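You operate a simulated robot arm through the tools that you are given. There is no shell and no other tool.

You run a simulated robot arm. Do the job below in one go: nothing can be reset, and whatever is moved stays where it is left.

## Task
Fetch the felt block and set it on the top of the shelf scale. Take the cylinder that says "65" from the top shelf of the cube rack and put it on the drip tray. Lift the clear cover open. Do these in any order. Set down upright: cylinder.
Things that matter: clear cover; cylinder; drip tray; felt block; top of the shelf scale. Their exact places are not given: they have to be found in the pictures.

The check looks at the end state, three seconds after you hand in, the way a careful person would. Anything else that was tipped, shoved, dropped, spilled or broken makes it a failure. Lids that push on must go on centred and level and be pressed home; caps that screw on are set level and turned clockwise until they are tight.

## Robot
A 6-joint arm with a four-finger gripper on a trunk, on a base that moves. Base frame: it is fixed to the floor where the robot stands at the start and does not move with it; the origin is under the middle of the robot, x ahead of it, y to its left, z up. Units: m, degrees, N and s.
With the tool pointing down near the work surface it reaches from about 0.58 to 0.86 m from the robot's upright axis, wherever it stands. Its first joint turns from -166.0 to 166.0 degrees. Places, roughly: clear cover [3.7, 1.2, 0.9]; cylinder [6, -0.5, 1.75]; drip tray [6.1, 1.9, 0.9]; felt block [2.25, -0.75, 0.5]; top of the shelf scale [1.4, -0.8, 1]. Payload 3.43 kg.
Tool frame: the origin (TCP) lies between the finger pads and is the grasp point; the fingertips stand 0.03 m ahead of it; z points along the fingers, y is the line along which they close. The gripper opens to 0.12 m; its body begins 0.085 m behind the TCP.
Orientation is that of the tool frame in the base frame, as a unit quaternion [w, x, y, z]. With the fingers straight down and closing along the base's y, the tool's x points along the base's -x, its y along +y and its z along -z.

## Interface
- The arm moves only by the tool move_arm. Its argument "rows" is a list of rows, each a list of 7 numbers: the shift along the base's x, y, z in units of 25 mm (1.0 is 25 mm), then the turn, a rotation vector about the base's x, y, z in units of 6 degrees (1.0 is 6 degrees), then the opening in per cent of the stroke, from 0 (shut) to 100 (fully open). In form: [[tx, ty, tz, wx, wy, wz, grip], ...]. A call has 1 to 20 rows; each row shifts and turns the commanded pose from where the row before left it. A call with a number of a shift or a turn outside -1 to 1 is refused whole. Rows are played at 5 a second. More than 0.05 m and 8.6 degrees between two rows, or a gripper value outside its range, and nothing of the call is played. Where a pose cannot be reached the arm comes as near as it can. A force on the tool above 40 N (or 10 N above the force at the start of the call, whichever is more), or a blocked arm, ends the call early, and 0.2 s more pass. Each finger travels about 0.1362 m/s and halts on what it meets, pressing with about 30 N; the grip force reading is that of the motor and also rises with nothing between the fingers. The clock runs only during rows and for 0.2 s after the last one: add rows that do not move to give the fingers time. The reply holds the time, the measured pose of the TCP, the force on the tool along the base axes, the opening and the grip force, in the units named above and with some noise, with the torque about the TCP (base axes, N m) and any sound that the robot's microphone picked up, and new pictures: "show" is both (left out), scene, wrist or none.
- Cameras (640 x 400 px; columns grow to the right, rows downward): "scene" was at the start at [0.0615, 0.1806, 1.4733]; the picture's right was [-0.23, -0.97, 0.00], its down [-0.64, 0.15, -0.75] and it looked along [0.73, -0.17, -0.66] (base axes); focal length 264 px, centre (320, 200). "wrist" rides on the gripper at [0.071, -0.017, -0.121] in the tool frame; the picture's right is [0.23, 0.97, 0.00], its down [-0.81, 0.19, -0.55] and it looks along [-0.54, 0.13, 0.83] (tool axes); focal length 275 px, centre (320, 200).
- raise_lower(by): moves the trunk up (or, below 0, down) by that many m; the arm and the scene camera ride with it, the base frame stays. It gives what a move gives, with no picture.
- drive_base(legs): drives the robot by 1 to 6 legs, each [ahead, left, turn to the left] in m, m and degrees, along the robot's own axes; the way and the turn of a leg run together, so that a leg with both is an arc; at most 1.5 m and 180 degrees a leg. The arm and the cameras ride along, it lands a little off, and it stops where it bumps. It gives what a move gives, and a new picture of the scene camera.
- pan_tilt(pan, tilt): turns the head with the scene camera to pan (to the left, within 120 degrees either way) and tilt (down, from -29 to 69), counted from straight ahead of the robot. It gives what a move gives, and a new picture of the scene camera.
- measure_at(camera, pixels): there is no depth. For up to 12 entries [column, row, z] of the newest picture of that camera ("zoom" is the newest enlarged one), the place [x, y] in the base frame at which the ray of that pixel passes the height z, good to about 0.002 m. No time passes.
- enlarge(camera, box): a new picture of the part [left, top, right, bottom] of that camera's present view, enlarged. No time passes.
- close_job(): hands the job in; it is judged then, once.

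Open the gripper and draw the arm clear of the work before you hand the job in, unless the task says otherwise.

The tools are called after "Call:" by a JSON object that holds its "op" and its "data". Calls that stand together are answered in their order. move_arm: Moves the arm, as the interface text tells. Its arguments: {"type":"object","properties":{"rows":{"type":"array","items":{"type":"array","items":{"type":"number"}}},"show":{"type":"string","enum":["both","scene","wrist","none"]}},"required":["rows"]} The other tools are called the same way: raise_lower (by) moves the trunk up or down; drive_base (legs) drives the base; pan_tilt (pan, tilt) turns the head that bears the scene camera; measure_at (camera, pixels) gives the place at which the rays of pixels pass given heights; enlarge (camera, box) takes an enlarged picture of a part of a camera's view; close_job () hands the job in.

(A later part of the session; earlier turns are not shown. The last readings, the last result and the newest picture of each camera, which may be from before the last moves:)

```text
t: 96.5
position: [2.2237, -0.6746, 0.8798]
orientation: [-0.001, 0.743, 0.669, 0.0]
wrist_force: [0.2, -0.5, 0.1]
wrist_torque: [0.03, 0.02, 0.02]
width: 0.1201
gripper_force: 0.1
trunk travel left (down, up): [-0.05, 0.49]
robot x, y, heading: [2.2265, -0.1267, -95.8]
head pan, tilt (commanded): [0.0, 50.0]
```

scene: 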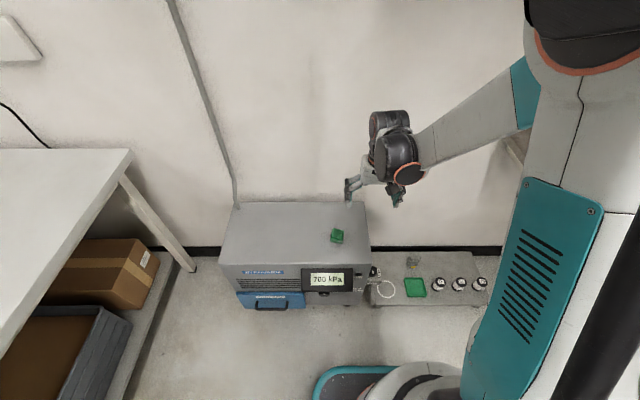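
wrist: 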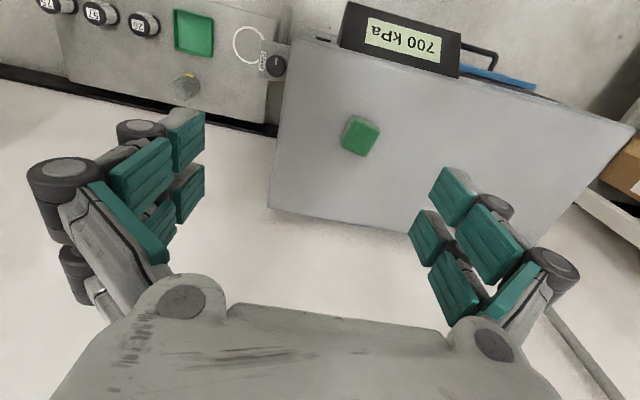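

I measure the block with both cameras: wrist corners (347,115), (380,124), (363,156), (340,147); zoom top centre (350,218).

Call:
{"op": "measure_at", "data": {"camera": "wrist", "pixels": [[350, 115, 0.53], [380, 124, 0.53], [368, 155, 0.53], [342, 146, 0.53], [360, 136, 0.5], [360, 136, 0.53], [360, 136, 0.55], [269, 208, 0.5], [287, 40, 0.5], [630, 130, 0.5]]}}

Call:
{"op": "measure_at", "data": {"camera": "zoom", "pixels": [[328, 194, 0.53], [376, 202, 0.53], [371, 242, 0.53], [324, 236, 0.53], [350, 218, 0.5], [350, 218, 0.53], [350, 218, 0.55], [322, 248, 0.5], [366, 255, 0.5], [456, 92, 0.5], [486, 328, 0.5]]}}

```text
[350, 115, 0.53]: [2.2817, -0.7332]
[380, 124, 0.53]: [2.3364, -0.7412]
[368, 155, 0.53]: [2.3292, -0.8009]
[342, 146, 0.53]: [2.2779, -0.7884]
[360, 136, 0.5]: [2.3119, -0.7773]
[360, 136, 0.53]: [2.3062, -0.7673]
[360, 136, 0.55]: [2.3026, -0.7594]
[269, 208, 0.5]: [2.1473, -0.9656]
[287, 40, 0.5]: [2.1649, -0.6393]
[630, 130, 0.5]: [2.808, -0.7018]
```

```text
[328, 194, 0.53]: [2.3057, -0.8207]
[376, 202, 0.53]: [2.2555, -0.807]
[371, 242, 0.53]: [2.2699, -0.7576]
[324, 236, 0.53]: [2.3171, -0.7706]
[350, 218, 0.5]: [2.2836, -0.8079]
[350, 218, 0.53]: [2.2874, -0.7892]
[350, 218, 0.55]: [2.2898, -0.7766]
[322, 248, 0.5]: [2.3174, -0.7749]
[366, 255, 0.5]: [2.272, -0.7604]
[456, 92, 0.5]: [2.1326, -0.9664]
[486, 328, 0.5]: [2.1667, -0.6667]
```

The two views agree if the block's top is at z≈0.60, centre ≈(2.295,-0.743), turned about -13°. I move above it (z≈0.72) with a -7° wrist turn for a closer look.

Call:
{"op": "move_arm", "data": {"rows": [[0.407, -0.39, -0.914, 0, 0, -0.167, 100], [0.407, -0.39, -0.914, 0, 0, -0.167, 100], [0.407, -0.39, -0.914, 0, 0, -0.167, 100], [0.407, -0.39, -0.914, 0, 0, -0.167, 100], [0.407, -0.39, -0.914, 0, 0, -0.167, 100], [0.407, -0.39, -0.914, 0, 0, -0.167, 100], [0.407, -0.39, -0.914, 0, 0, -0.167, 100], [0, 0, 0, 0, 0, 0, 100]]}}

```text
t: 98.2
position: [2.2948, -0.7449, 0.7185]
orientation: [0.0, 0.782, 0.623, -0.001]
wrist_force: [-0.2, -0.3, -0.3]
wrist_torque: [0.0, -0.02, -0.02]
width: 0.1201
gripper_force: 0.0
trunk travel left (down, up): [-0.05, 0.49]
robot x, y, heading: [2.2272, -0.1284, -96.0]
head pan, tilt (commanded): [0.0, 50.0]
```

scene: 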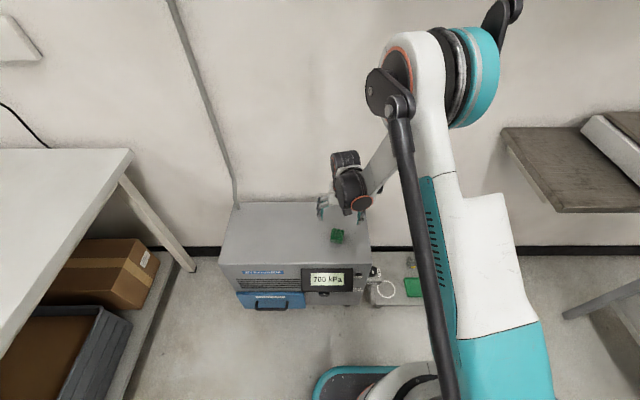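
wrist: 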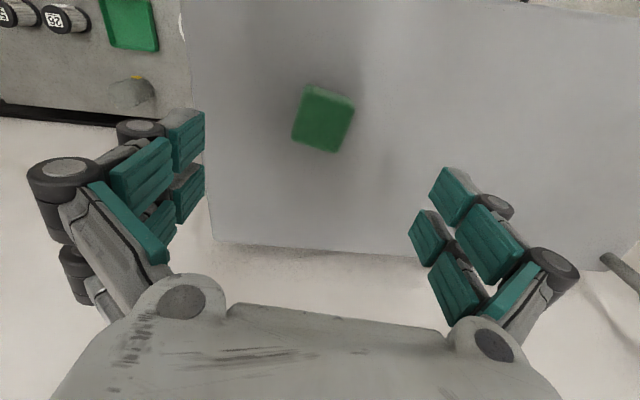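

The block appears at (323,118), consistent with the TCP's projection for z≈0.6. I measure its corners at z=0.6 and machine edge points.

Call:
{"op": "measure_at", "data": {"camera": "wrist", "pixels": [[304, 87, 0.6], [355, 100, 0.6], [338, 152, 0.6], [292, 137, 0.6], [323, 117, 0.6], [323, 117, 0.58], [323, 117, 0.62], [213, 242, 0.56], [213, 242, 0.5]]}}

Call:
{"op": "enlarge", "data": {"camera": "scene", "box": [250, 180, 410, 280]}}

Call:
{"op": "enlarge", "data": {"camera": "wrist", "box": [240, 60, 400, 160]}}

```text
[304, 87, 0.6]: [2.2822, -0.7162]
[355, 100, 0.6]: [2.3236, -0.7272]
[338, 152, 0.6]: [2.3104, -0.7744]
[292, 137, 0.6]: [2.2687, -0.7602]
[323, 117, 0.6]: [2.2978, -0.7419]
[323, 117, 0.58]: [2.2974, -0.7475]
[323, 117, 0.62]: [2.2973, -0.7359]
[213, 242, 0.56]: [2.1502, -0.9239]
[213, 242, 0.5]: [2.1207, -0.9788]
```

```text
4.00 times, centred on (330, 230) of scene
```

zoom: 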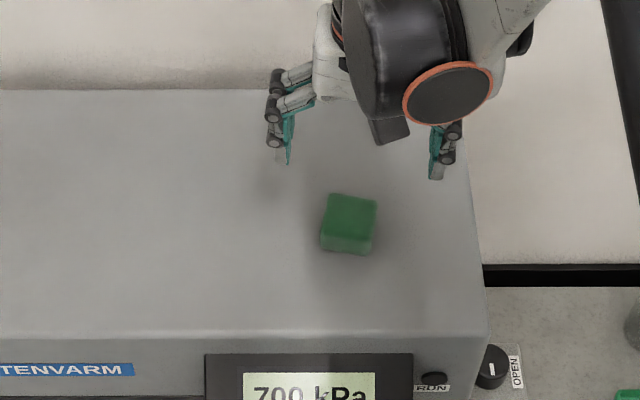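

```text
4.00 times, centred on (320, 110) of wrist
```

zoom: 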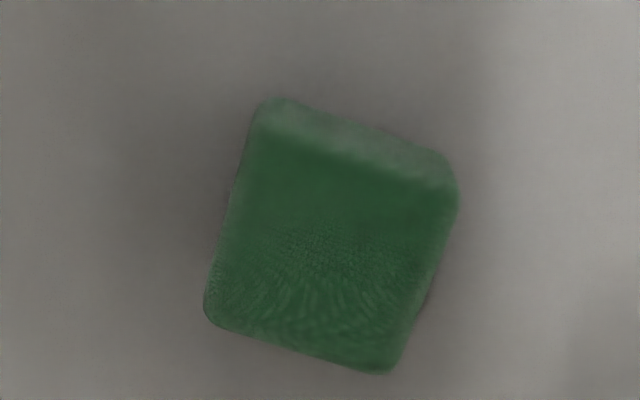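

Block top ≈0.592, bottom ≈0.562, angle ≈-17°. I turn -4° more and descend to TCP z≈0.605, then check before closing.

Call:
{"op": "move_arm", "data": {"rows": [[0.02, -0.04, -0.9, 0, 0, -0.2, 100], [0.02, -0.02, -0.9, 0, 0, -0.2, 100], [0, -0.02, -0.9, 0, 0, -0.2, 100], [0, 0, -0.9, 0, 0, -0.07, 100], [0, 0, -0.9, 0, 0, 0, 100], [0, 0, 0, 0, 0, 0, 100]]}}

Call:
{"op": "enlarge", "data": {"camera": "scene", "box": [250, 180, 410, 280]}}

```text
t: 99.7
position: [2.295, -0.7447, 0.6063]
orientation: [0.0, 0.803, 0.596, 0.0]
wrist_force: [-0.5, 1.2, -0.5]
wrist_torque: [0.0, -0.02, -0.03]
width: 0.1199
gripper_force: 0.0
trunk travel left (down, up): [-0.05, 0.49]
robot x, y, heading: [2.2265, -0.1281, -95.9]
head pan, tilt (commanded): [0.0, 50.0]
```

scene: 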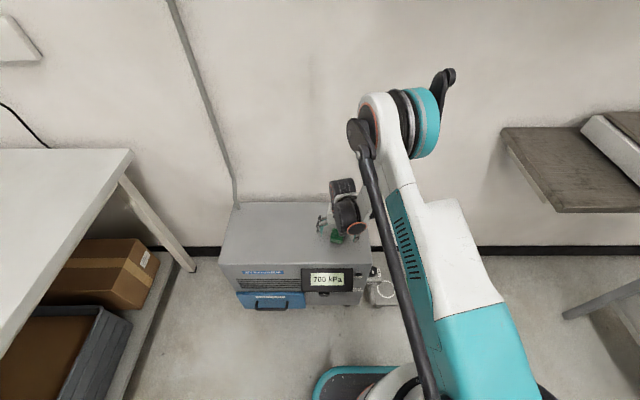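
wrist: 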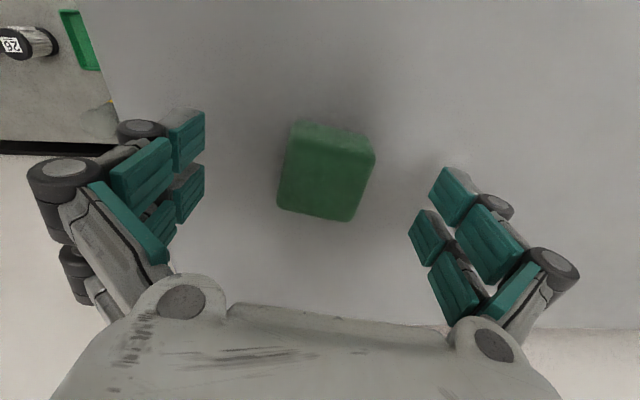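

```text
4.00 times, centred on (330, 230) of scene
```

zoom: 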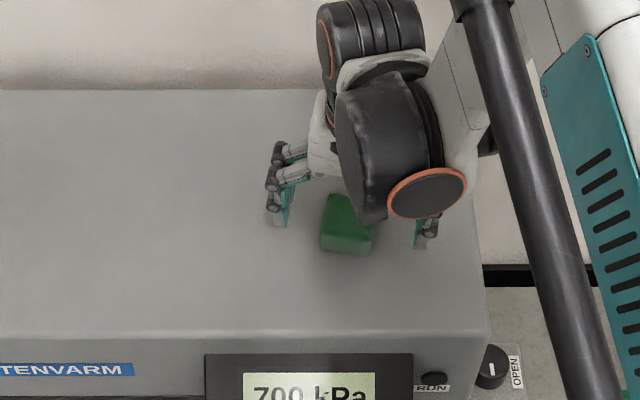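

The block sits between the fingers, top ~18 mm below the TCP. I go down 11 mm more and close.

Call:
{"op": "move_arm", "data": {"rows": [[0, 0, -0.44, 0, 0, 0, 100], [0, 0, 0, 0, 0, 0, 100], [0, 0, 0, 0, 0, 0, 50], [0, 0, 0, 0, 0, 0, 20], [0, 0, 0, 0, 0, 0, 20], [0, 0, 0, 0, 0, 0, 20], [0, 0, 0, 0, 0, 0, 20]]}}

```text
t: 101.2
position: [2.2961, -0.7444, 0.5964]
orientation: [0.0, 0.804, 0.595, 0.001]
wrist_force: [1.1, -0.4, 3.7]
wrist_torque: [0.03, -0.05, -0.03]
width: 0.0491
gripper_force: 29.9
trunk travel left (down, up): [-0.05, 0.49]
robot x, y, heading: [2.2254, -0.1291, -95.6]
head pan, tilt (commanded): [0.0, 50.0]
```

scene: 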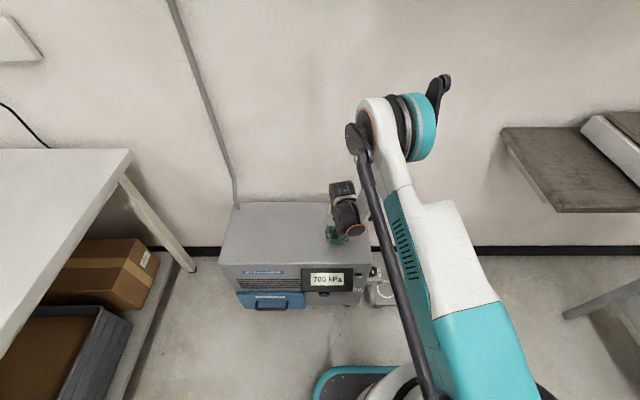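
wrist: 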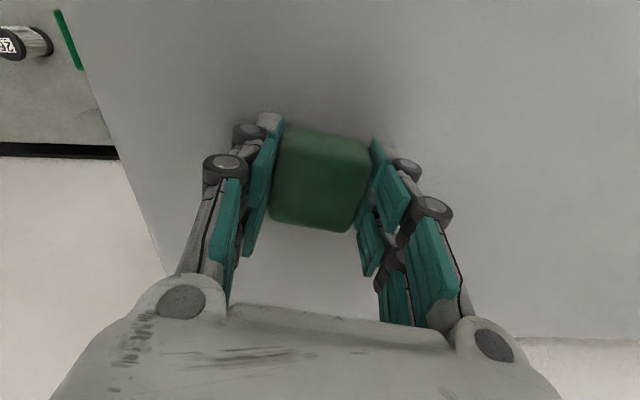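

The grip holds at 0.049 m with 30 N. I lift straight up by 0.28 m.

Call:
{"op": "move_arm", "data": {"rows": [[0, 0, 0.5, 0, 0, 0, 20], [0, 0, 1, 0, 0, 0, 20], [0, 0, 1, 0, 0, 0, 20], [0, 0, 1, 0, 0, 0, 20], [0, 0, 1, 0, 0, 0, 20], [0, 0, 1, 0, 0, 0, 20], [0, 0, 1, 0, 0, 0, 20], [0, 0, 1, 0, 0, 0, 20], [0, 0, 1, 0, 0, 0, 20], [0, 0, 1, 0, 0, 0, 20], [0, 0, 1, 0, 0, 0, 20], [0, 0, 1, 0, 0, 0, 20], [0, 0, 0, 0, 0, 0, 20]]}}

```text
t: 104.0
position: [2.2947, -0.7462, 0.885]
orientation: [0.0, 0.803, 0.595, 0.0]
wrist_force: [-0.9, -0.2, 0.2]
wrist_torque: [-0.04, 0.01, 0.02]
width: 0.0492
gripper_force: 30.0
trunk travel left (down, up): [-0.05, 0.49]
robot x, y, heading: [2.2284, -0.1272, -95.9]
head pan, tilt (commanded): [0.0, 50.0]
```

scene: 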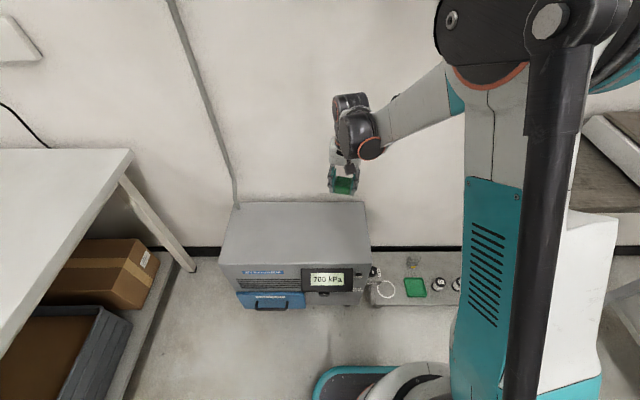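
wrist: 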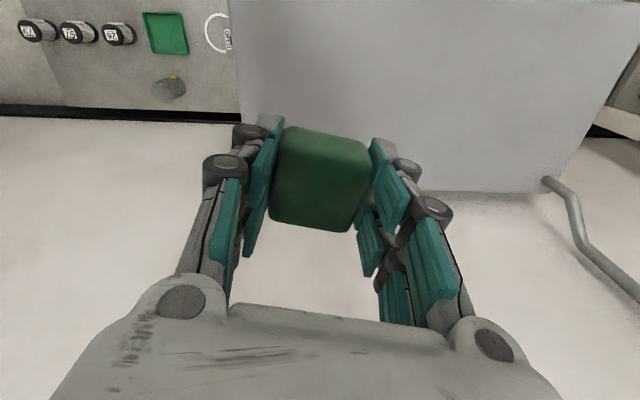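

The block is held. I back the base 0.4 m away from the wall, then raise the trunk and look at the wall shelf.

Call:
{"op": "drive_base", "data": {"legs": [[-0.4, 0, 0]]}}

Call:
{"op": "raise_lower", "data": {"by": 0.3}}

Call:
{"op": "pan_tilt", "data": {"pan": -25, "tilt": 15}}

```text
t: 106.5
position: [2.3391, -0.3486, 0.8838]
orientation: [0.0, 0.801, 0.599, 0.0]
wrist_force: [-0.1, 0.4, 0.5]
wrist_torque: [0.0, 0.02, 0.01]
width: 0.0489
gripper_force: 29.8
trunk travel left (down, up): [-0.05, 0.49]
robot x, y, heading: [2.267, 0.2655, -95.5]
head pan, tilt (commanded): [0.0, 50.0]
```

scene: 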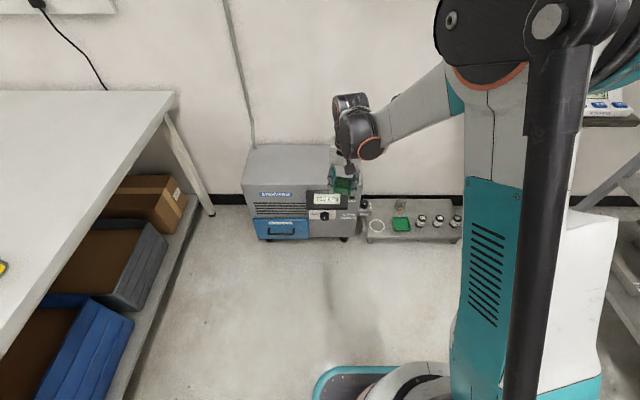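

```text
t: 109.5
position: [2.3388, -0.3486, 1.1832]
orientation: [-0.001, 0.801, 0.599, 0.0]
wrist_force: [0.1, 0.4, -0.7]
wrist_torque: [-0.02, 0.0, 0.0]
width: 0.049
gripper_force: 29.7
trunk travel left (down, up): [-0.35, 0.19]
robot x, y, heading: [2.2691, 0.268, -95.3]
head pan, tilt (commanded): [0.0, 50.0]
```

```text
t: 110.5
position: [2.3396, -0.349, 1.1832]
orientation: [0.001, 0.801, 0.599, 0.0]
wrist_force: [-0.2, 0.3, -0.7]
wrist_torque: [-0.01, 0.0, -0.02]
width: 0.049
gripper_force: 30.2
trunk travel left (down, up): [-0.35, 0.19]
robot x, y, heading: [2.2695, 0.2689, -95.4]
head pan, tilt (commanded): [-25.0, 15.0]
```

scene: 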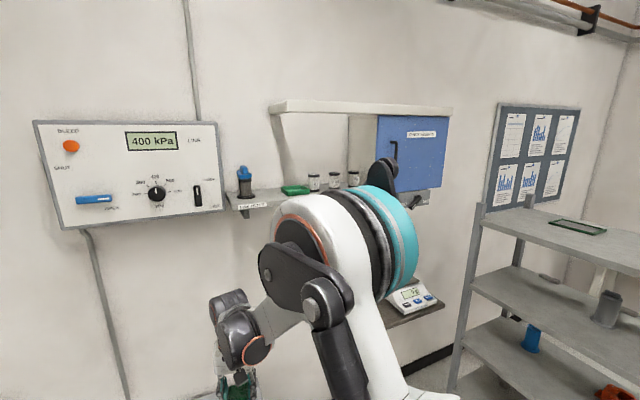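

The scale (412,295) is under the right part of the wall shelf, with the blue cabinet above. I strafe right and turn toward it, staying back from the wall.

Call:
{"op": "drive_base", "data": {"legs": [[0.014, -0.47, 0], [0, 0, -28]]}}

Call:
{"op": "pan_tilt", "data": {"pan": 15, "tilt": 30}}

```text
t: 114.8
position: [1.5609, -0.2774, 1.1831]
orientation: [0.0, 0.923, 0.385, 0.0]
wrist_force: [0.3, -0.1, 0.0]
wrist_torque: [0.0, -0.01, -0.02]
width: 0.0491
gripper_force: 30.4
trunk travel left (down, up): [-0.35, 0.19]
robot x, y, heading: [1.7901, 0.3015, -124.0]
head pan, tilt (commanded): [-25.0, 15.0]
```

scene: 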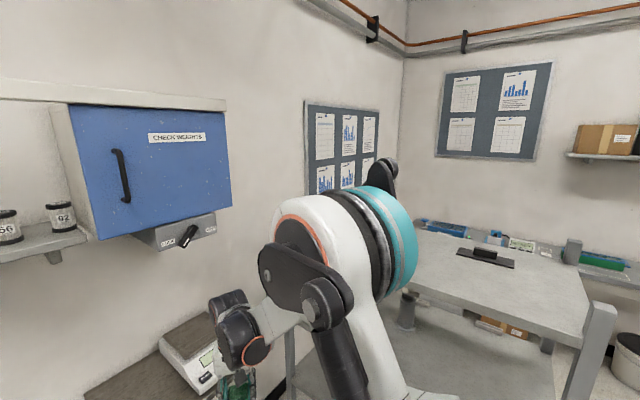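

```text
t: 115.9
position: [1.5613, -0.2769, 1.1837]
orientation: [0.0, 0.923, 0.385, 0.0]
wrist_force: [-0.3, 0.8, -0.3]
wrist_torque: [0.01, 0.03, 0.02]
width: 0.0491
gripper_force: 30.1
trunk travel left (down, up): [-0.35, 0.19]
robot x, y, heading: [1.791, 0.3015, -123.6]
head pan, tilt (commanded): [15.0, 30.0]
```

scene: 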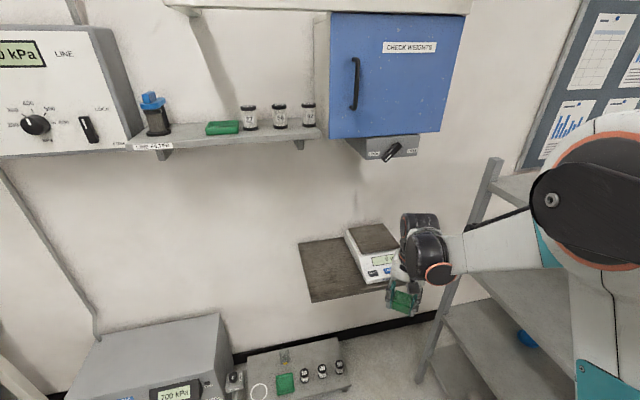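

I enlarge the scale and measure its pan at two candidate heights; then a trunk shift gives a baseline.

Call:
{"op": "enlarge", "data": {"camera": "scene", "box": [290, 120, 450, 320]}}

Call:
{"op": "measure_at", "data": {"camera": "scene", "pixels": [[349, 229, 1.0], [385, 224, 1.0], [399, 247, 1.0], [362, 253, 1.0], [349, 229, 1.1], [385, 224, 1.1], [399, 247, 1.1], [362, 253, 1.1], [390, 155, 1.35], [347, 137, 1.4], [440, 132, 1.4], [298, 243, 0.9]]}}

```text
2.00 times, centred on (370, 220) of scene
```

zoom: 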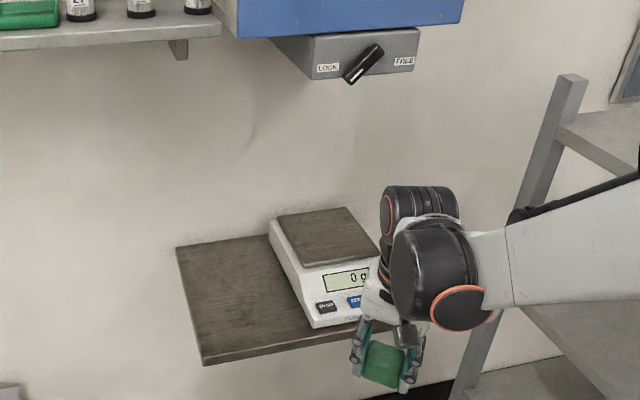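

```text
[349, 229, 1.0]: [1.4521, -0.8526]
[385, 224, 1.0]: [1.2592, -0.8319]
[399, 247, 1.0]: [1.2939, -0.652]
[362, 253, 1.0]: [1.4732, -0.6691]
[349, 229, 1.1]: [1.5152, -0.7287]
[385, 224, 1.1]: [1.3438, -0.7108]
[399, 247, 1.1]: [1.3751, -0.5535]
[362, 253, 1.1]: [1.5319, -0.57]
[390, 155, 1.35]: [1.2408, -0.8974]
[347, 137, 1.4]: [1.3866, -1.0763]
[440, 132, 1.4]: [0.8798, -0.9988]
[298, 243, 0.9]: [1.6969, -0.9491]
```

I lower the trunk 0.2 m for a vertical baseline and re-measure the pan corners.

Call:
{"op": "raise_lower", "data": {"by": -0.2}}

Call:
{"op": "pan_tilt", "data": {"pan": 15, "tilt": 30}}

Call:
{"op": "enlarge", "data": {"camera": "scene", "box": [290, 100, 450, 200]}}

```text
t: 118.0
position: [1.561, -0.2765, 0.9826]
orientation: [0.0, 0.923, 0.384, 0.0]
wrist_force: [-0.8, -0.3, -0.1]
wrist_torque: [-0.02, -0.01, -0.03]
width: 0.0491
gripper_force: 30.0
trunk travel left (down, up): [-0.15, 0.39]
robot x, y, heading: [1.7924, 0.3025, -123.9]
head pan, tilt (commanded): [15.0, 30.0]
```

```text
t: 118.6
position: [1.5606, -0.2772, 0.9839]
orientation: [0.0, 0.923, 0.384, 0.0]
wrist_force: [0.0, 0.1, -0.6]
wrist_torque: [-0.01, -0.02, 0.02]
width: 0.0492
gripper_force: 30.1
trunk travel left (down, up): [-0.15, 0.39]
robot x, y, heading: [1.7899, 0.2986, -123.7]
head pan, tilt (commanded): [15.0, 30.0]
```

scene: 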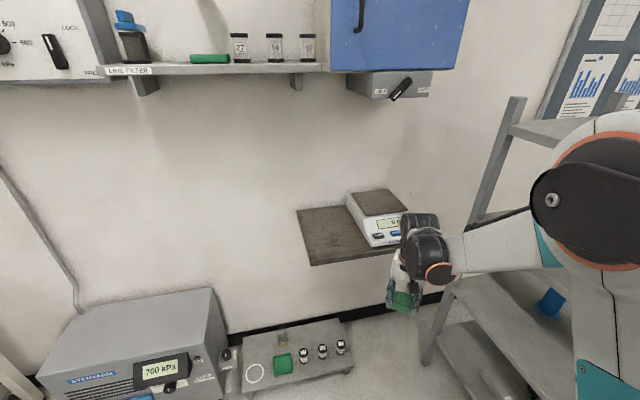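

```text
4.00 times, centred on (370, 150) of scene
```

zoom: 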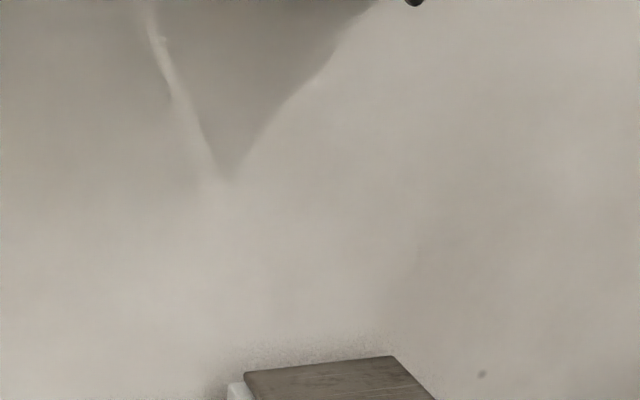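

Call:
{"op": "enlarge", "data": {"camera": "scene", "box": [290, 160, 450, 260]}}

```text
4.00 times, centred on (370, 210) of scene
```

zoom: 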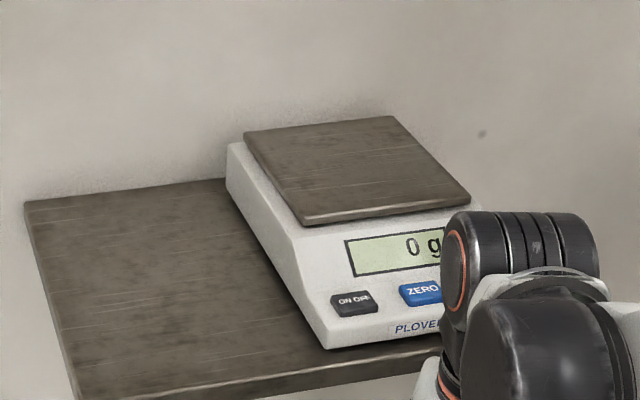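

I measure the pan's corners in this lower view at two heights to intersect with the earlier view.

Call:
{"op": "measure_at", "data": {"camera": "zoom", "pixels": [[244, 133, 1.0], [393, 116, 1.0], [470, 197, 1.0], [303, 218, 1.0], [244, 133, 1.05], [393, 116, 1.05], [470, 197, 1.05], [303, 218, 1.05], [25, 203, 0.93], [80, 398, 0.93]]}}

```text
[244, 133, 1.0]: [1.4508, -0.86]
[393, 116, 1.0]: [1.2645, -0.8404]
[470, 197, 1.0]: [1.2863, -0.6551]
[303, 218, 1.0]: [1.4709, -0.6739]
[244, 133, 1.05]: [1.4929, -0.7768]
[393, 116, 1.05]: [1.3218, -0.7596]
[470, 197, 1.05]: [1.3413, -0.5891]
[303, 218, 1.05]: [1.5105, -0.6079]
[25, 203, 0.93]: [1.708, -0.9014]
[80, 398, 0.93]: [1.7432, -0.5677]
```

Pan top is at z≈1.013, centre ≈(1.379,-0.737). I check the cabinet's lever height and my wrist housing height for clearance.

Call:
{"op": "enlarge", "data": {"camera": "scene", "box": [320, 40, 480, 140]}}

Call:
{"op": "measure_at", "data": {"camera": "scene", "pixels": [[420, 213, 1.2], [420, 213, 1.25], [420, 213, 1.3], [392, 101, 1.4], [392, 101, 1.45], [425, 365, 0], [470, 222, 0], [350, 345, 0.15], [353, 372, 0.1], [245, 393, 0.1]]}}

```text
4.00 times, centred on (400, 90) of scene
```

zoom: 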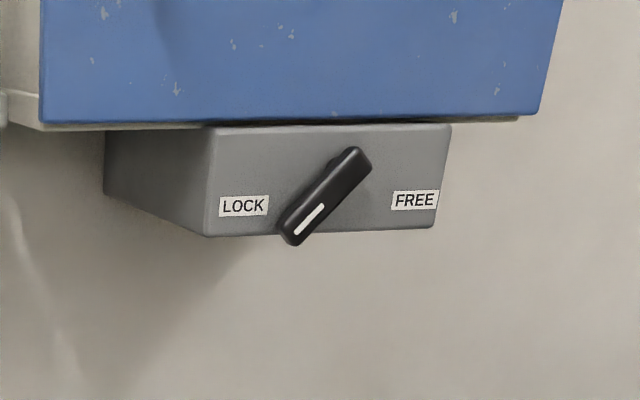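

```text
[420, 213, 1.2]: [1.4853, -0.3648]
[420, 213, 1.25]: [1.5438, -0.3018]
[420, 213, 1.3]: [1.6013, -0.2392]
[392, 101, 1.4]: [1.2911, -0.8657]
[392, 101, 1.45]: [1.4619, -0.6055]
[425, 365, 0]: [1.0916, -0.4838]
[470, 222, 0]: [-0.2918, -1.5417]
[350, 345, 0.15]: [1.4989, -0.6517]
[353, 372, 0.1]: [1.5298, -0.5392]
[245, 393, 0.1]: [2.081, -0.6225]
```

Lever tip is at ≈(1.465,-0.606,1.45); my forearm would pass beneath it. I raise the tool with the arm (keeping the trunk low) to z≈1.075 and then drive 0.33 m toward the scale.

Call:
{"op": "move_arm", "data": {"rows": [[0, 0, 0.92, 0, 0, 0, 20], [0, 0, 0.92, 0, 0, 0, 20], [0, 0, 0.92, 0, 0, 0, 20], [0, 0, 0.92, 0, 0, 0, 20], [0, 0, 0, 0, 0, 0, 20]], "show": "none"}}

Call:
{"op": "drive_base", "data": {"legs": [[0.323, 0.069, 0]]}}

```text
t: 119.8
position: [1.5617, -0.2761, 1.0749]
orientation: [0.0, 0.923, 0.385, 0.001]
wrist_force: [0.3, -0.5, -0.8]
wrist_torque: [-0.02, -0.01, -0.01]
width: 0.0491
gripper_force: 29.7
trunk travel left (down, up): [-0.15, 0.39]
robot x, y, heading: [1.7914, 0.3011, -123.8]
head pan, tilt (commanded): [15.0, 30.0]
```

```text
t: 122.0
position: [1.4418, -0.579, 1.0752]
orientation: [0.001, 0.923, 0.384, 0.0]
wrist_force: [0.5, -0.4, -0.7]
wrist_torque: [0.01, -0.04, 0.03]
width: 0.0491
gripper_force: 29.6
trunk travel left (down, up): [-0.15, 0.39]
robot x, y, heading: [1.6701, -0.0001, -123.6]
head pan, tilt (commanded): [15.0, 30.0]
```

scene: 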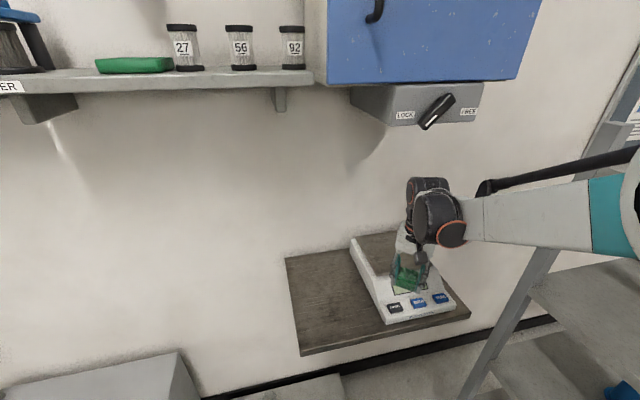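

The forearm passes clear below the lever. I extend the tool over the pan centre at the same height.

Call:
{"op": "move_arm", "data": {"rows": [[-0.393, -0.973, 0, 0, 0, 0, 20], [-0.393, -0.973, 0, 0, 0, 0, 20], [-0.393, -0.973, 0, 0, 0, 0, 20], [-0.393, -0.973, 0, 0, 0, 0, 20], [-0.393, -0.973, 0, 0, 0, 0, 20], [-0.393, -0.973, 0, 0, 0, 0, 20], [0, 0, 0, 0, 0, 0, 20]]}}

Call:
{"op": "enlarge", "data": {"camera": "scene", "box": [330, 170, 490, 320]}}

```text
t: 123.6
position: [1.3828, -0.7254, 1.0756]
orientation: [0.0, 0.923, 0.385, 0.0]
wrist_force: [-0.6, 0.1, -1.4]
wrist_torque: [0.03, 0.0, 0.01]
width: 0.049
gripper_force: 30.1
trunk travel left (down, up): [-0.15, 0.39]
robot x, y, heading: [1.6729, -0.002, -123.4]
head pan, tilt (commanded): [15.0, 30.0]
```

scene: 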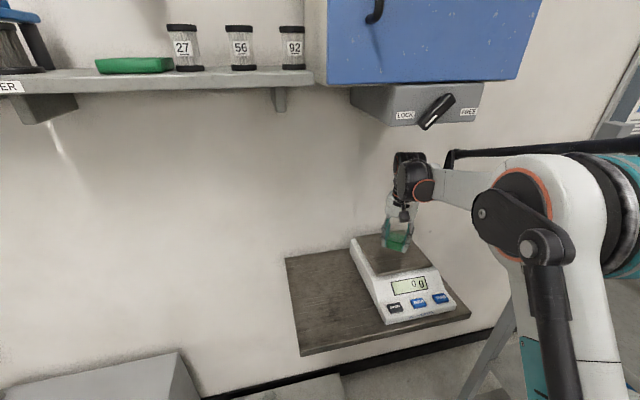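
wrist: 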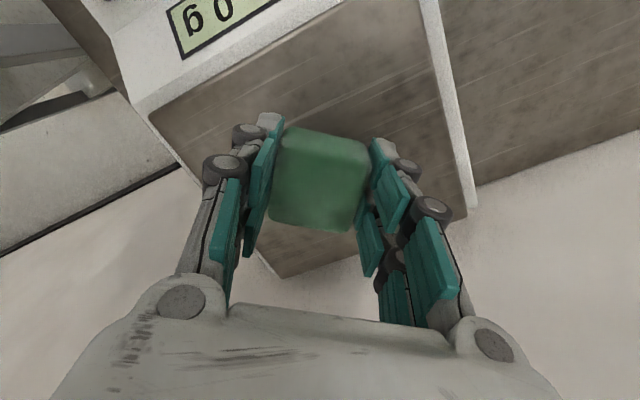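

```text
2.67 times, centred on (410, 245) of scene
```

zoom: 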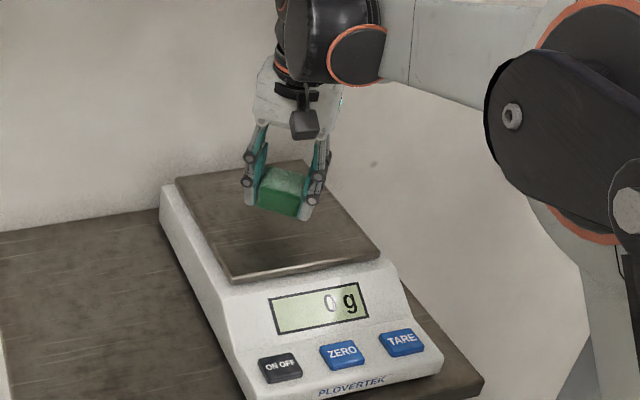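

The block is over the pan ("0 g"). I lower in small steps, watching the force.

Call:
{"op": "move_arm", "data": {"rows": [[0, 0, -0.2, 0, 0, 0, 20], [0, 0, -0.2, 0, 0, 0, 20], [0, 0, -0.2, 0, 0, 0, 20], [0, 0, -0.2, 0, 0, 0, 20], [0, 0, 0, 0, 0, 0, 20]], "show": "scene"}}

Call:
{"op": "enlarge", "data": {"camera": "scene", "box": [350, 200, 450, 300]}}

```text
t: 124.8
position: [1.3828, -0.726, 1.0549]
orientation: [-0.001, 0.923, 0.385, 0.0]
wrist_force: [-1.2, -0.3, 0.2]
wrist_torque: [0.04, 0.01, -0.01]
width: 0.049
gripper_force: 30.1
trunk travel left (down, up): [-0.15, 0.39]
robot x, y, heading: [1.67, -0.003, -123.6]
head pan, tilt (commanded): [15.0, 30.0]
```

scene: 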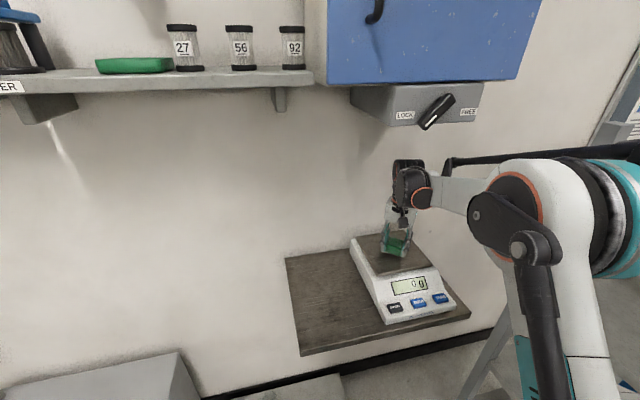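

```text
4.00 times, centred on (400, 250) of scene
```

zoom: 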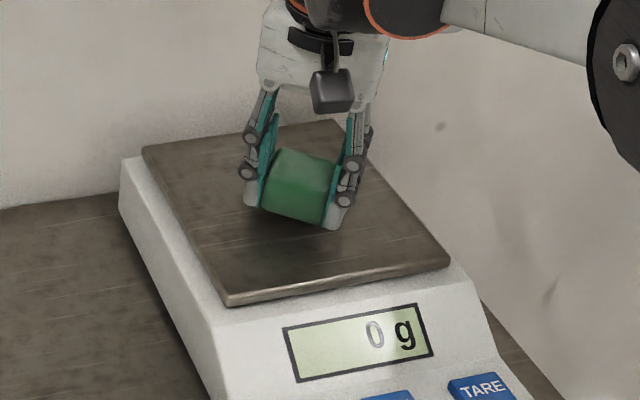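

Still "0 g". I lower further by 3 mm steps.

Call:
{"op": "move_arm", "data": {"rows": [[0, 0, -0.12, 0, 0, 0, 20], [0, 0, -0.12, 0, 0, 0, 20], [0, 0, 0, 0, 0, 0, 20]], "show": "scene"}}

Call:
{"op": "enlarge", "data": {"camera": "scene", "box": [350, 200, 450, 300]}}

```text
t: 125.6
position: [1.3827, -0.7255, 1.0493]
orientation: [0.0, 0.923, 0.384, 0.0]
wrist_force: [0.4, 0.0, -0.7]
wrist_torque: [-0.02, 0.04, -0.01]
width: 0.049
gripper_force: 30.0
trunk travel left (down, up): [-0.15, 0.39]
robot x, y, heading: [1.6696, 0.0018, -123.7]
head pan, tilt (commanded): [15.0, 30.0]
```

scene: 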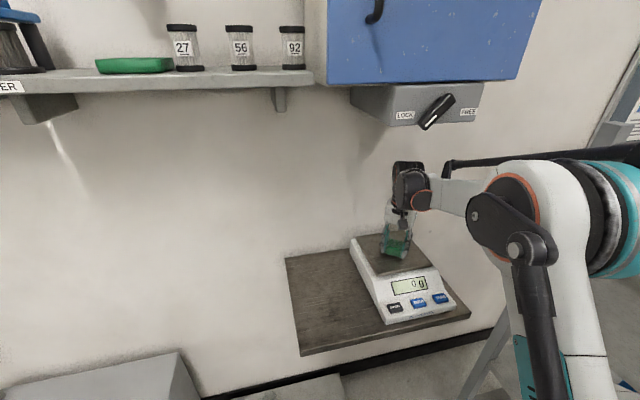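

```text
4.00 times, centred on (400, 250) of scene
```

zoom: 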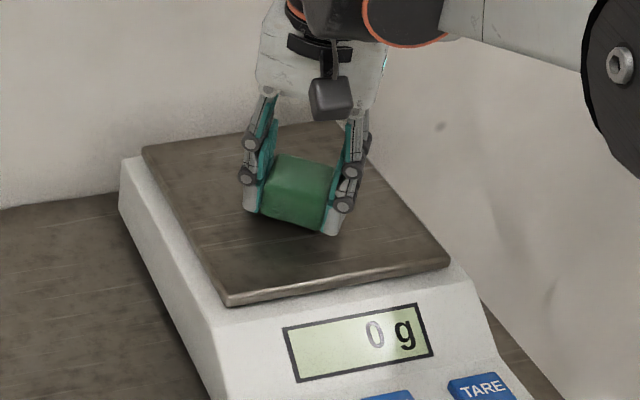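

No contact yet. I continue down with small steps.

Call:
{"op": "move_arm", "data": {"rows": [[0, 0, -0.1, 0, 0, 0, 20], [0, 0, -0.1, 0, 0, 0, 20], [0, 0, 0, 0, 0, 0, 20]], "show": "wrist"}}

Call:
{"op": "enlarge", "data": {"camera": "scene", "box": [360, 210, 440, 260]}}

```text
t: 126.4
position: [1.3836, -0.7258, 1.0448]
orientation: [0.001, 0.923, 0.385, 0.0]
wrist_force: [0.0, -0.5, -0.3]
wrist_torque: [0.02, -0.05, 0.0]
width: 0.0492
gripper_force: 30.2
trunk travel left (down, up): [-0.15, 0.39]
robot x, y, heading: [1.6665, -0.0009, -123.8]
head pan, tilt (commanded): [15.0, 30.0]
```

wrist: 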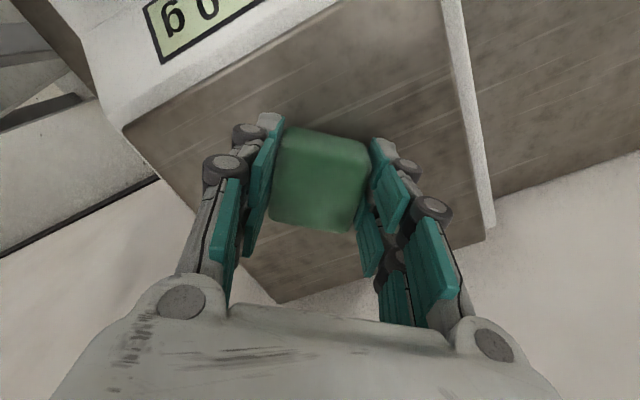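

```text
8.00 times, centred on (400, 235) of scene
```

zoom: 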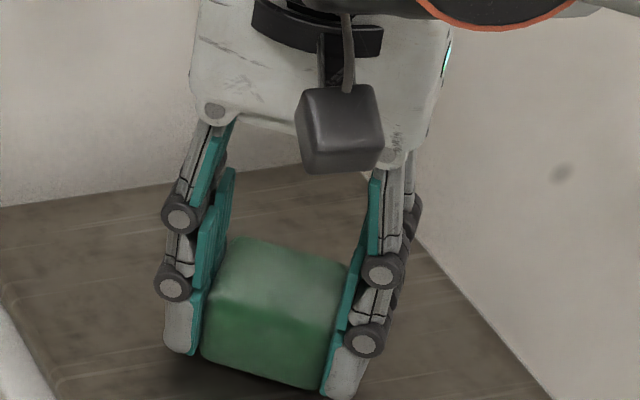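

The block's bottom is about flush with the fingertips; a bit further. I step down 2 mm at a time.

Call:
{"op": "move_arm", "data": {"rows": [[0, 0, -0.08, 0, 0, 0, 20], [0, 0, -0.08, 0, 0, 0, 20], [0, 0, 0, 0, 0, 0, 20]], "show": "none"}}

Call:
{"op": "enlarge", "data": {"camera": "scene", "box": [360, 210, 440, 260]}}

```text
t: 127.2
position: [1.3818, -0.7248, 1.0409]
orientation: [0.0, 0.923, 0.384, -0.001]
wrist_force: [-2.3, -3.7, 8.5]
wrist_torque: [-0.13, 0.04, 0.04]
width: 0.0492
gripper_force: 30.0
trunk travel left (down, up): [-0.15, 0.39]
robot x, y, heading: [1.6661, -0.0031, -123.5]
head pan, tilt (commanded): [15.0, 30.0]
```

```text
8.00 times, centred on (400, 235) of scene
```

zoom: 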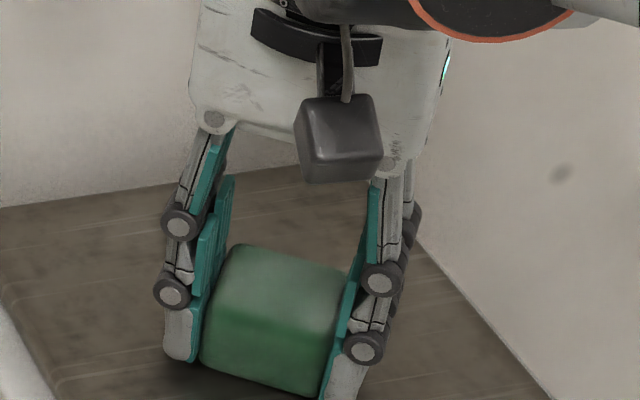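

Contact at 8.5 N. I open the fingers in place and then rise slightly.

Call:
{"op": "move_arm", "data": {"rows": [[0, 0, 0.02, 0, 0, 0, 45], [0, 0, 0, 0, 0, 0, 60], [0, 0, 0, 0, 0, 0, 70], [0, 0, 0, 0, 0, 0, 70], [0, 0, 0.4, 0, 0, 0, 70], [0, 0, 0.4, 0, 0, 0, 70], [0, 0, 0.4, 0, 0, 0, 70], [0, 0, 0, 0, 0, 0, 70]]}}

Call:
{"op": "enlarge", "data": {"camera": "scene", "box": [350, 200, 450, 300]}}

```text
t: 129.0
position: [1.383, -0.7256, 1.0698]
orientation: [0.0, 0.923, 0.385, 0.001]
wrist_force: [-0.7, 0.0, 1.0]
wrist_torque: [0.0, -0.02, 0.01]
width: 0.084
gripper_force: 0.2
trunk travel left (down, up): [-0.15, 0.39]
robot x, y, heading: [1.6704, -0.001, -123.8]
head pan, tilt (commanded): [15.0, 30.0]
```

scene: 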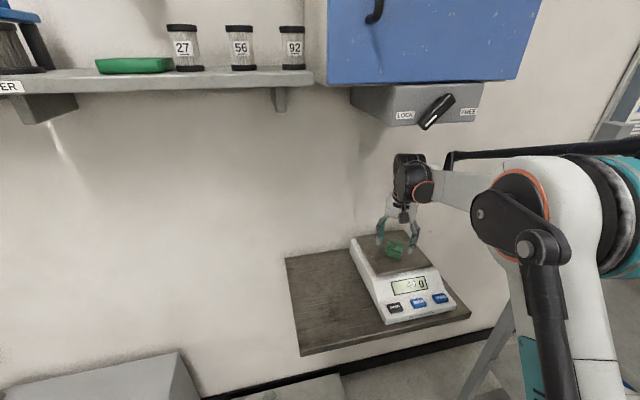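
wrist: 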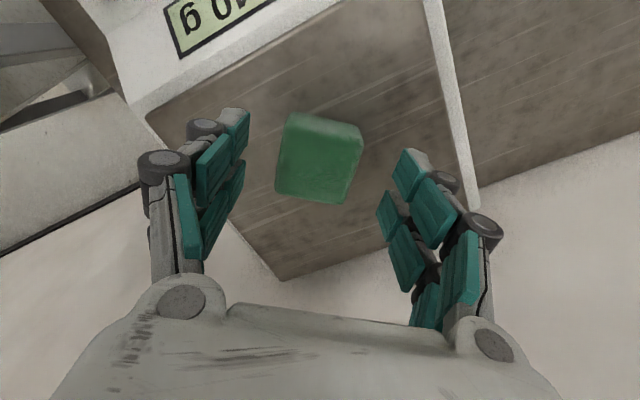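

```text
4.00 times, centred on (400, 250) of scene
```

zoom: 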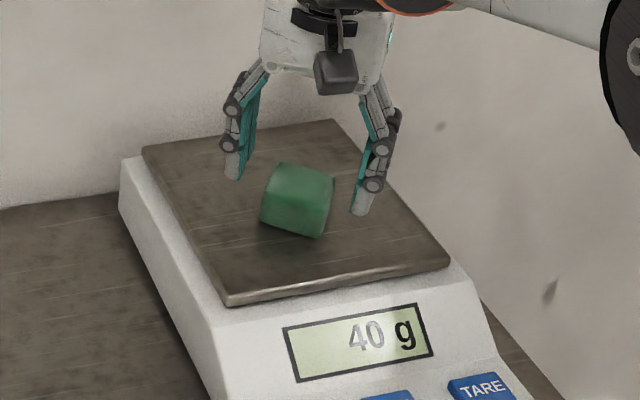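

The scale reads "40 g" – the block is on the pan. I rise 20 mm more and retract toward the robot.

Call:
{"op": "move_arm", "data": {"rows": [[0, 0, 0.8, 0, 0, 0, 70], [0.393, 0.973, 0, 0, 0, 0, 70], [0.393, 0.973, 0, 0, 0, 0, 70], [0.393, 0.973, 0, 0, 0, 0, 70], [0.393, 0.973, 0, 0, 0, 0, 70], [0.393, 0.973, 0, 0, 0, 0, 70], [0.393, 0.973, 0, 0, 0, 0, 70], [0, 0, 0, 0, 0, 0, 70]], "show": "scene"}}

Call:
{"op": "drive_base", "data": {"legs": [[-0.45, 0, 0]]}}

```text
t: 130.8
position: [1.4404, -0.5789, 1.0925]
orientation: [0.0, 0.923, 0.385, 0.0]
wrist_force: [-0.5, 0.8, -0.2]
wrist_torque: [-0.01, 0.0, 0.03]
width: 0.0837
gripper_force: 0.2
trunk travel left (down, up): [-0.15, 0.39]
robot x, y, heading: [1.6722, -0.0005, -123.6]
head pan, tilt (commanded): [15.0, 30.0]
```

scene: 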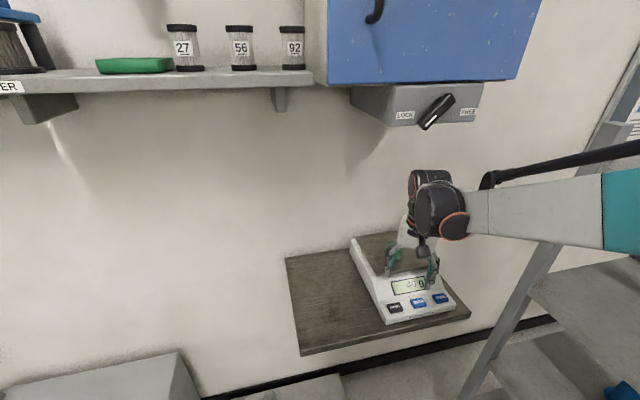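

```text
t: 133.5
position: [1.6944, -0.1983, 1.0917]
orientation: [0.0, 0.923, 0.385, 0.0]
wrist_force: [-0.4, 0.9, 0.1]
wrist_torque: [0.0, 0.01, 0.0]
width: 0.0838
gripper_force: 0.0
trunk travel left (down, up): [-0.15, 0.39]
robot x, y, heading: [1.9269, 0.3812, -123.7]
head pan, tilt (commanded): [15.0, 30.0]
```

scene: 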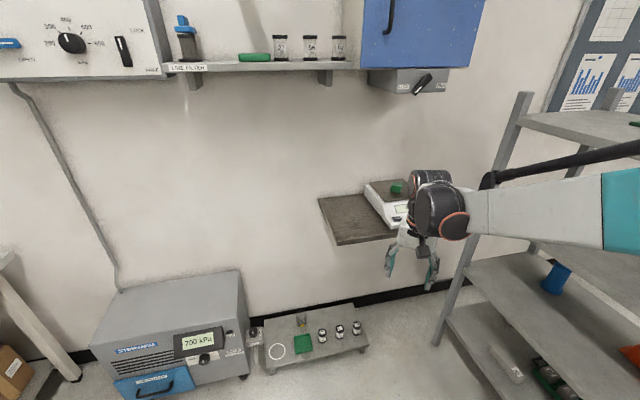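

Task one looks done. I turn left to face the white bench and raise the trunk to view the clear cover.

Call:
{"op": "drive_base", "data": {"legs": [[0, 0, 139]]}}

Call:
{"op": "raise_lower", "data": {"by": 0.3}}

Call:
{"op": "pan_tilt", "data": {"pan": 15, "tilt": 30}}

```text
t: 139.6
position: [2.4889, 0.6383, 1.0915]
orientation: [0.0, -0.014, 1.0, 0.0]
wrist_force: [-0.4, 0.3, -0.5]
wrist_torque: [0.0, -0.03, 0.03]
width: 0.084
gripper_force: 0.1
trunk travel left (down, up): [-0.15, 0.39]
robot x, y, heading: [1.9203, 0.379, 12.8]
head pan, tilt (commanded): [15.0, 30.0]
```

scene: 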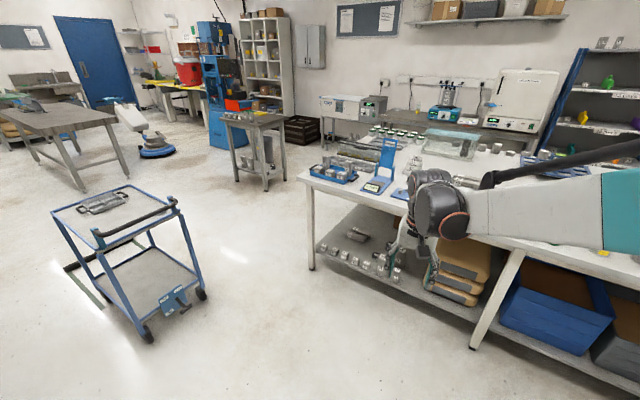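

```text
t: 142.6
position: [2.489, 0.6384, 1.3915]
orientation: [0.001, -0.014, 1.0, 0.001]
wrist_force: [0.2, 0.0, 0.5]
wrist_torque: [0.03, -0.01, 0.02]
width: 0.0842
gripper_force: 0.0
trunk travel left (down, up): [-0.45, 0.09]
robot x, y, heading: [1.9225, 0.3777, 12.6]
head pan, tilt (commanded): [15.0, 30.0]
```

```text
t: 143.2
position: [2.4874, 0.6379, 1.392]
orientation: [0.0, -0.014, 1.0, 0.0]
wrist_force: [0.3, -0.3, -1.1]
wrist_torque: [0.03, -0.02, -0.03]
width: 0.084
gripper_force: 0.0
trunk travel left (down, up): [-0.45, 0.09]
robot x, y, heading: [1.922, 0.3766, 12.9]
head pan, tilt (commanded): [15.0, 30.0]
```

scene: 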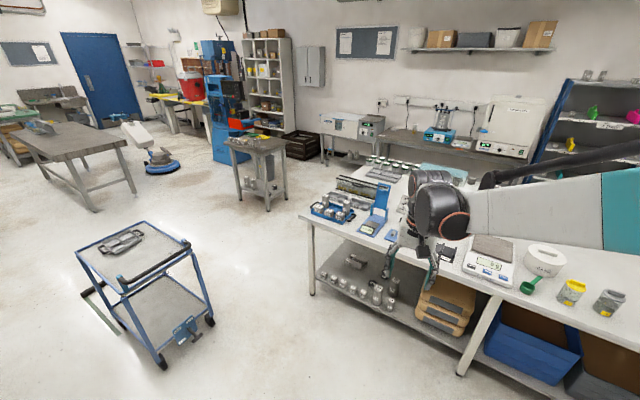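

I enlarge the white bench's left area to identify the clear cover.

Call:
{"op": "enlarge", "data": {"camera": "scene", "box": [300, 140, 500, 265]}}

Call:
{"op": "measure_at", "data": {"camera": "scene", "pixels": [[298, 219, 0.9], [363, 163, 0.9], [312, 294, 0], [459, 374, 0], [154, 365, 0], [210, 322, 0], [240, 205, 0], [290, 205, 0], [450, 172, 0.95], [360, 190, 0.92]]}}

```text
3.20 times, centred on (400, 202) of scene
```

zoom: 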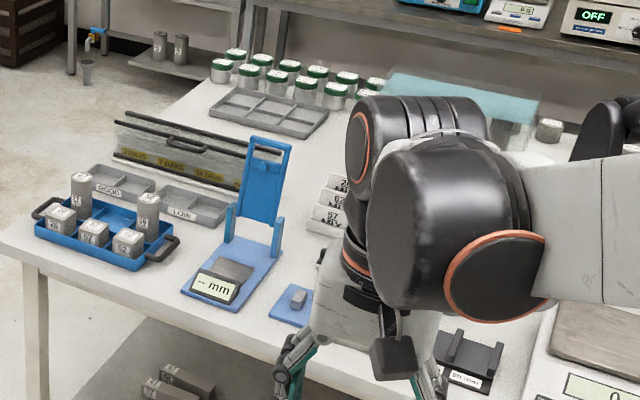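

```text
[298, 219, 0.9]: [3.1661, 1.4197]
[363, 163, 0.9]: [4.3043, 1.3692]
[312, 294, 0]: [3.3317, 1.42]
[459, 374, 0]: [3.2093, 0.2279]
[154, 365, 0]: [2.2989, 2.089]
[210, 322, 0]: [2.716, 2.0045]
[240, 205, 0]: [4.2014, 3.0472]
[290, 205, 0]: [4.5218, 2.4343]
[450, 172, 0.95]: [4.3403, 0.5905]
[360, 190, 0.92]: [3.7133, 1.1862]
```

The clear cover seems to be the long transparent box with black rails near (360,190) → (3.71,1.19). I drive closer, facing the bench.

Call:
{"op": "drive_base", "data": {"legs": [[0.83, 0.47, 0], [0, 0, -19]]}}

Call:
{"op": "pan_tilt", "data": {"pan": 5, "tilt": 42}}

Call:
{"op": "enlarge", "data": {"camera": "scene", "box": [200, 100, 400, 225]}}

```text
t: 149.2
position: [3.2392, 1.0804, 1.3928]
orientation: [0.0, 0.147, 0.989, 0.0]
wrist_force: [-0.1, -0.6, 0.2]
wrist_torque: [0.05, 0.03, 0.0]
width: 0.0841
gripper_force: 0.1
trunk travel left (down, up): [-0.45, 0.09]
robot x, y, heading: [2.6199, 1.0127, -5.8]
head pan, tilt (commanded): [15.0, 30.0]
```

scene: 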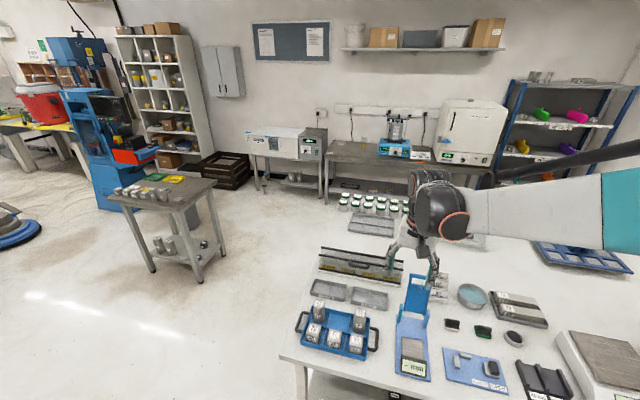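

```text
t: 149.9
position: [3.2384, 1.0822, 1.3931]
orientation: [0.0, 0.147, 0.989, 0.0]
wrist_force: [0.2, 0.1, -0.7]
wrist_torque: [-0.01, -0.01, 0.01]
width: 0.0839
gripper_force: 0.0
trunk travel left (down, up): [-0.45, 0.09]
robot x, y, heading: [2.6189, 1.0127, -6.0]
head pan, tilt (commanded): [5.0, 42.0]
```

scene: 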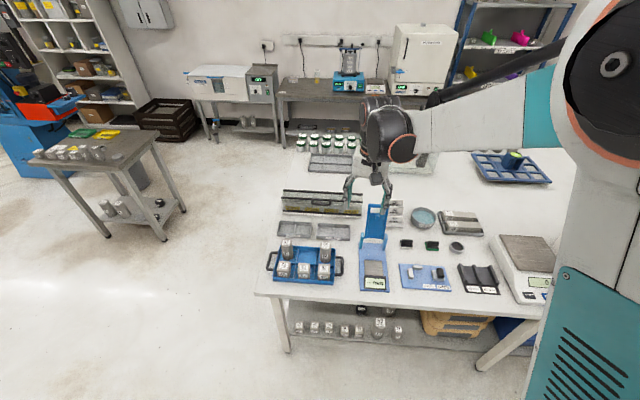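

```text
3.20 times, centred on (300, 162) of scene
```

zoom: 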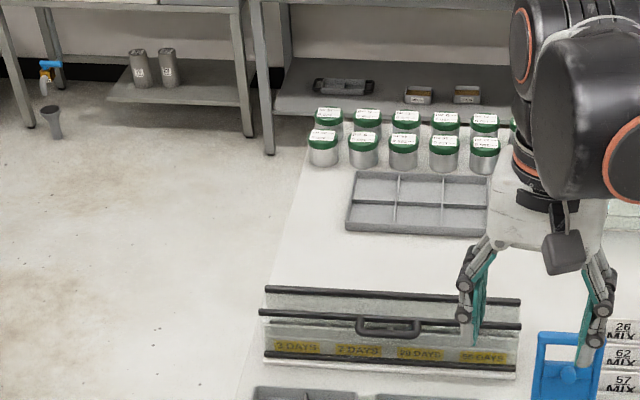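

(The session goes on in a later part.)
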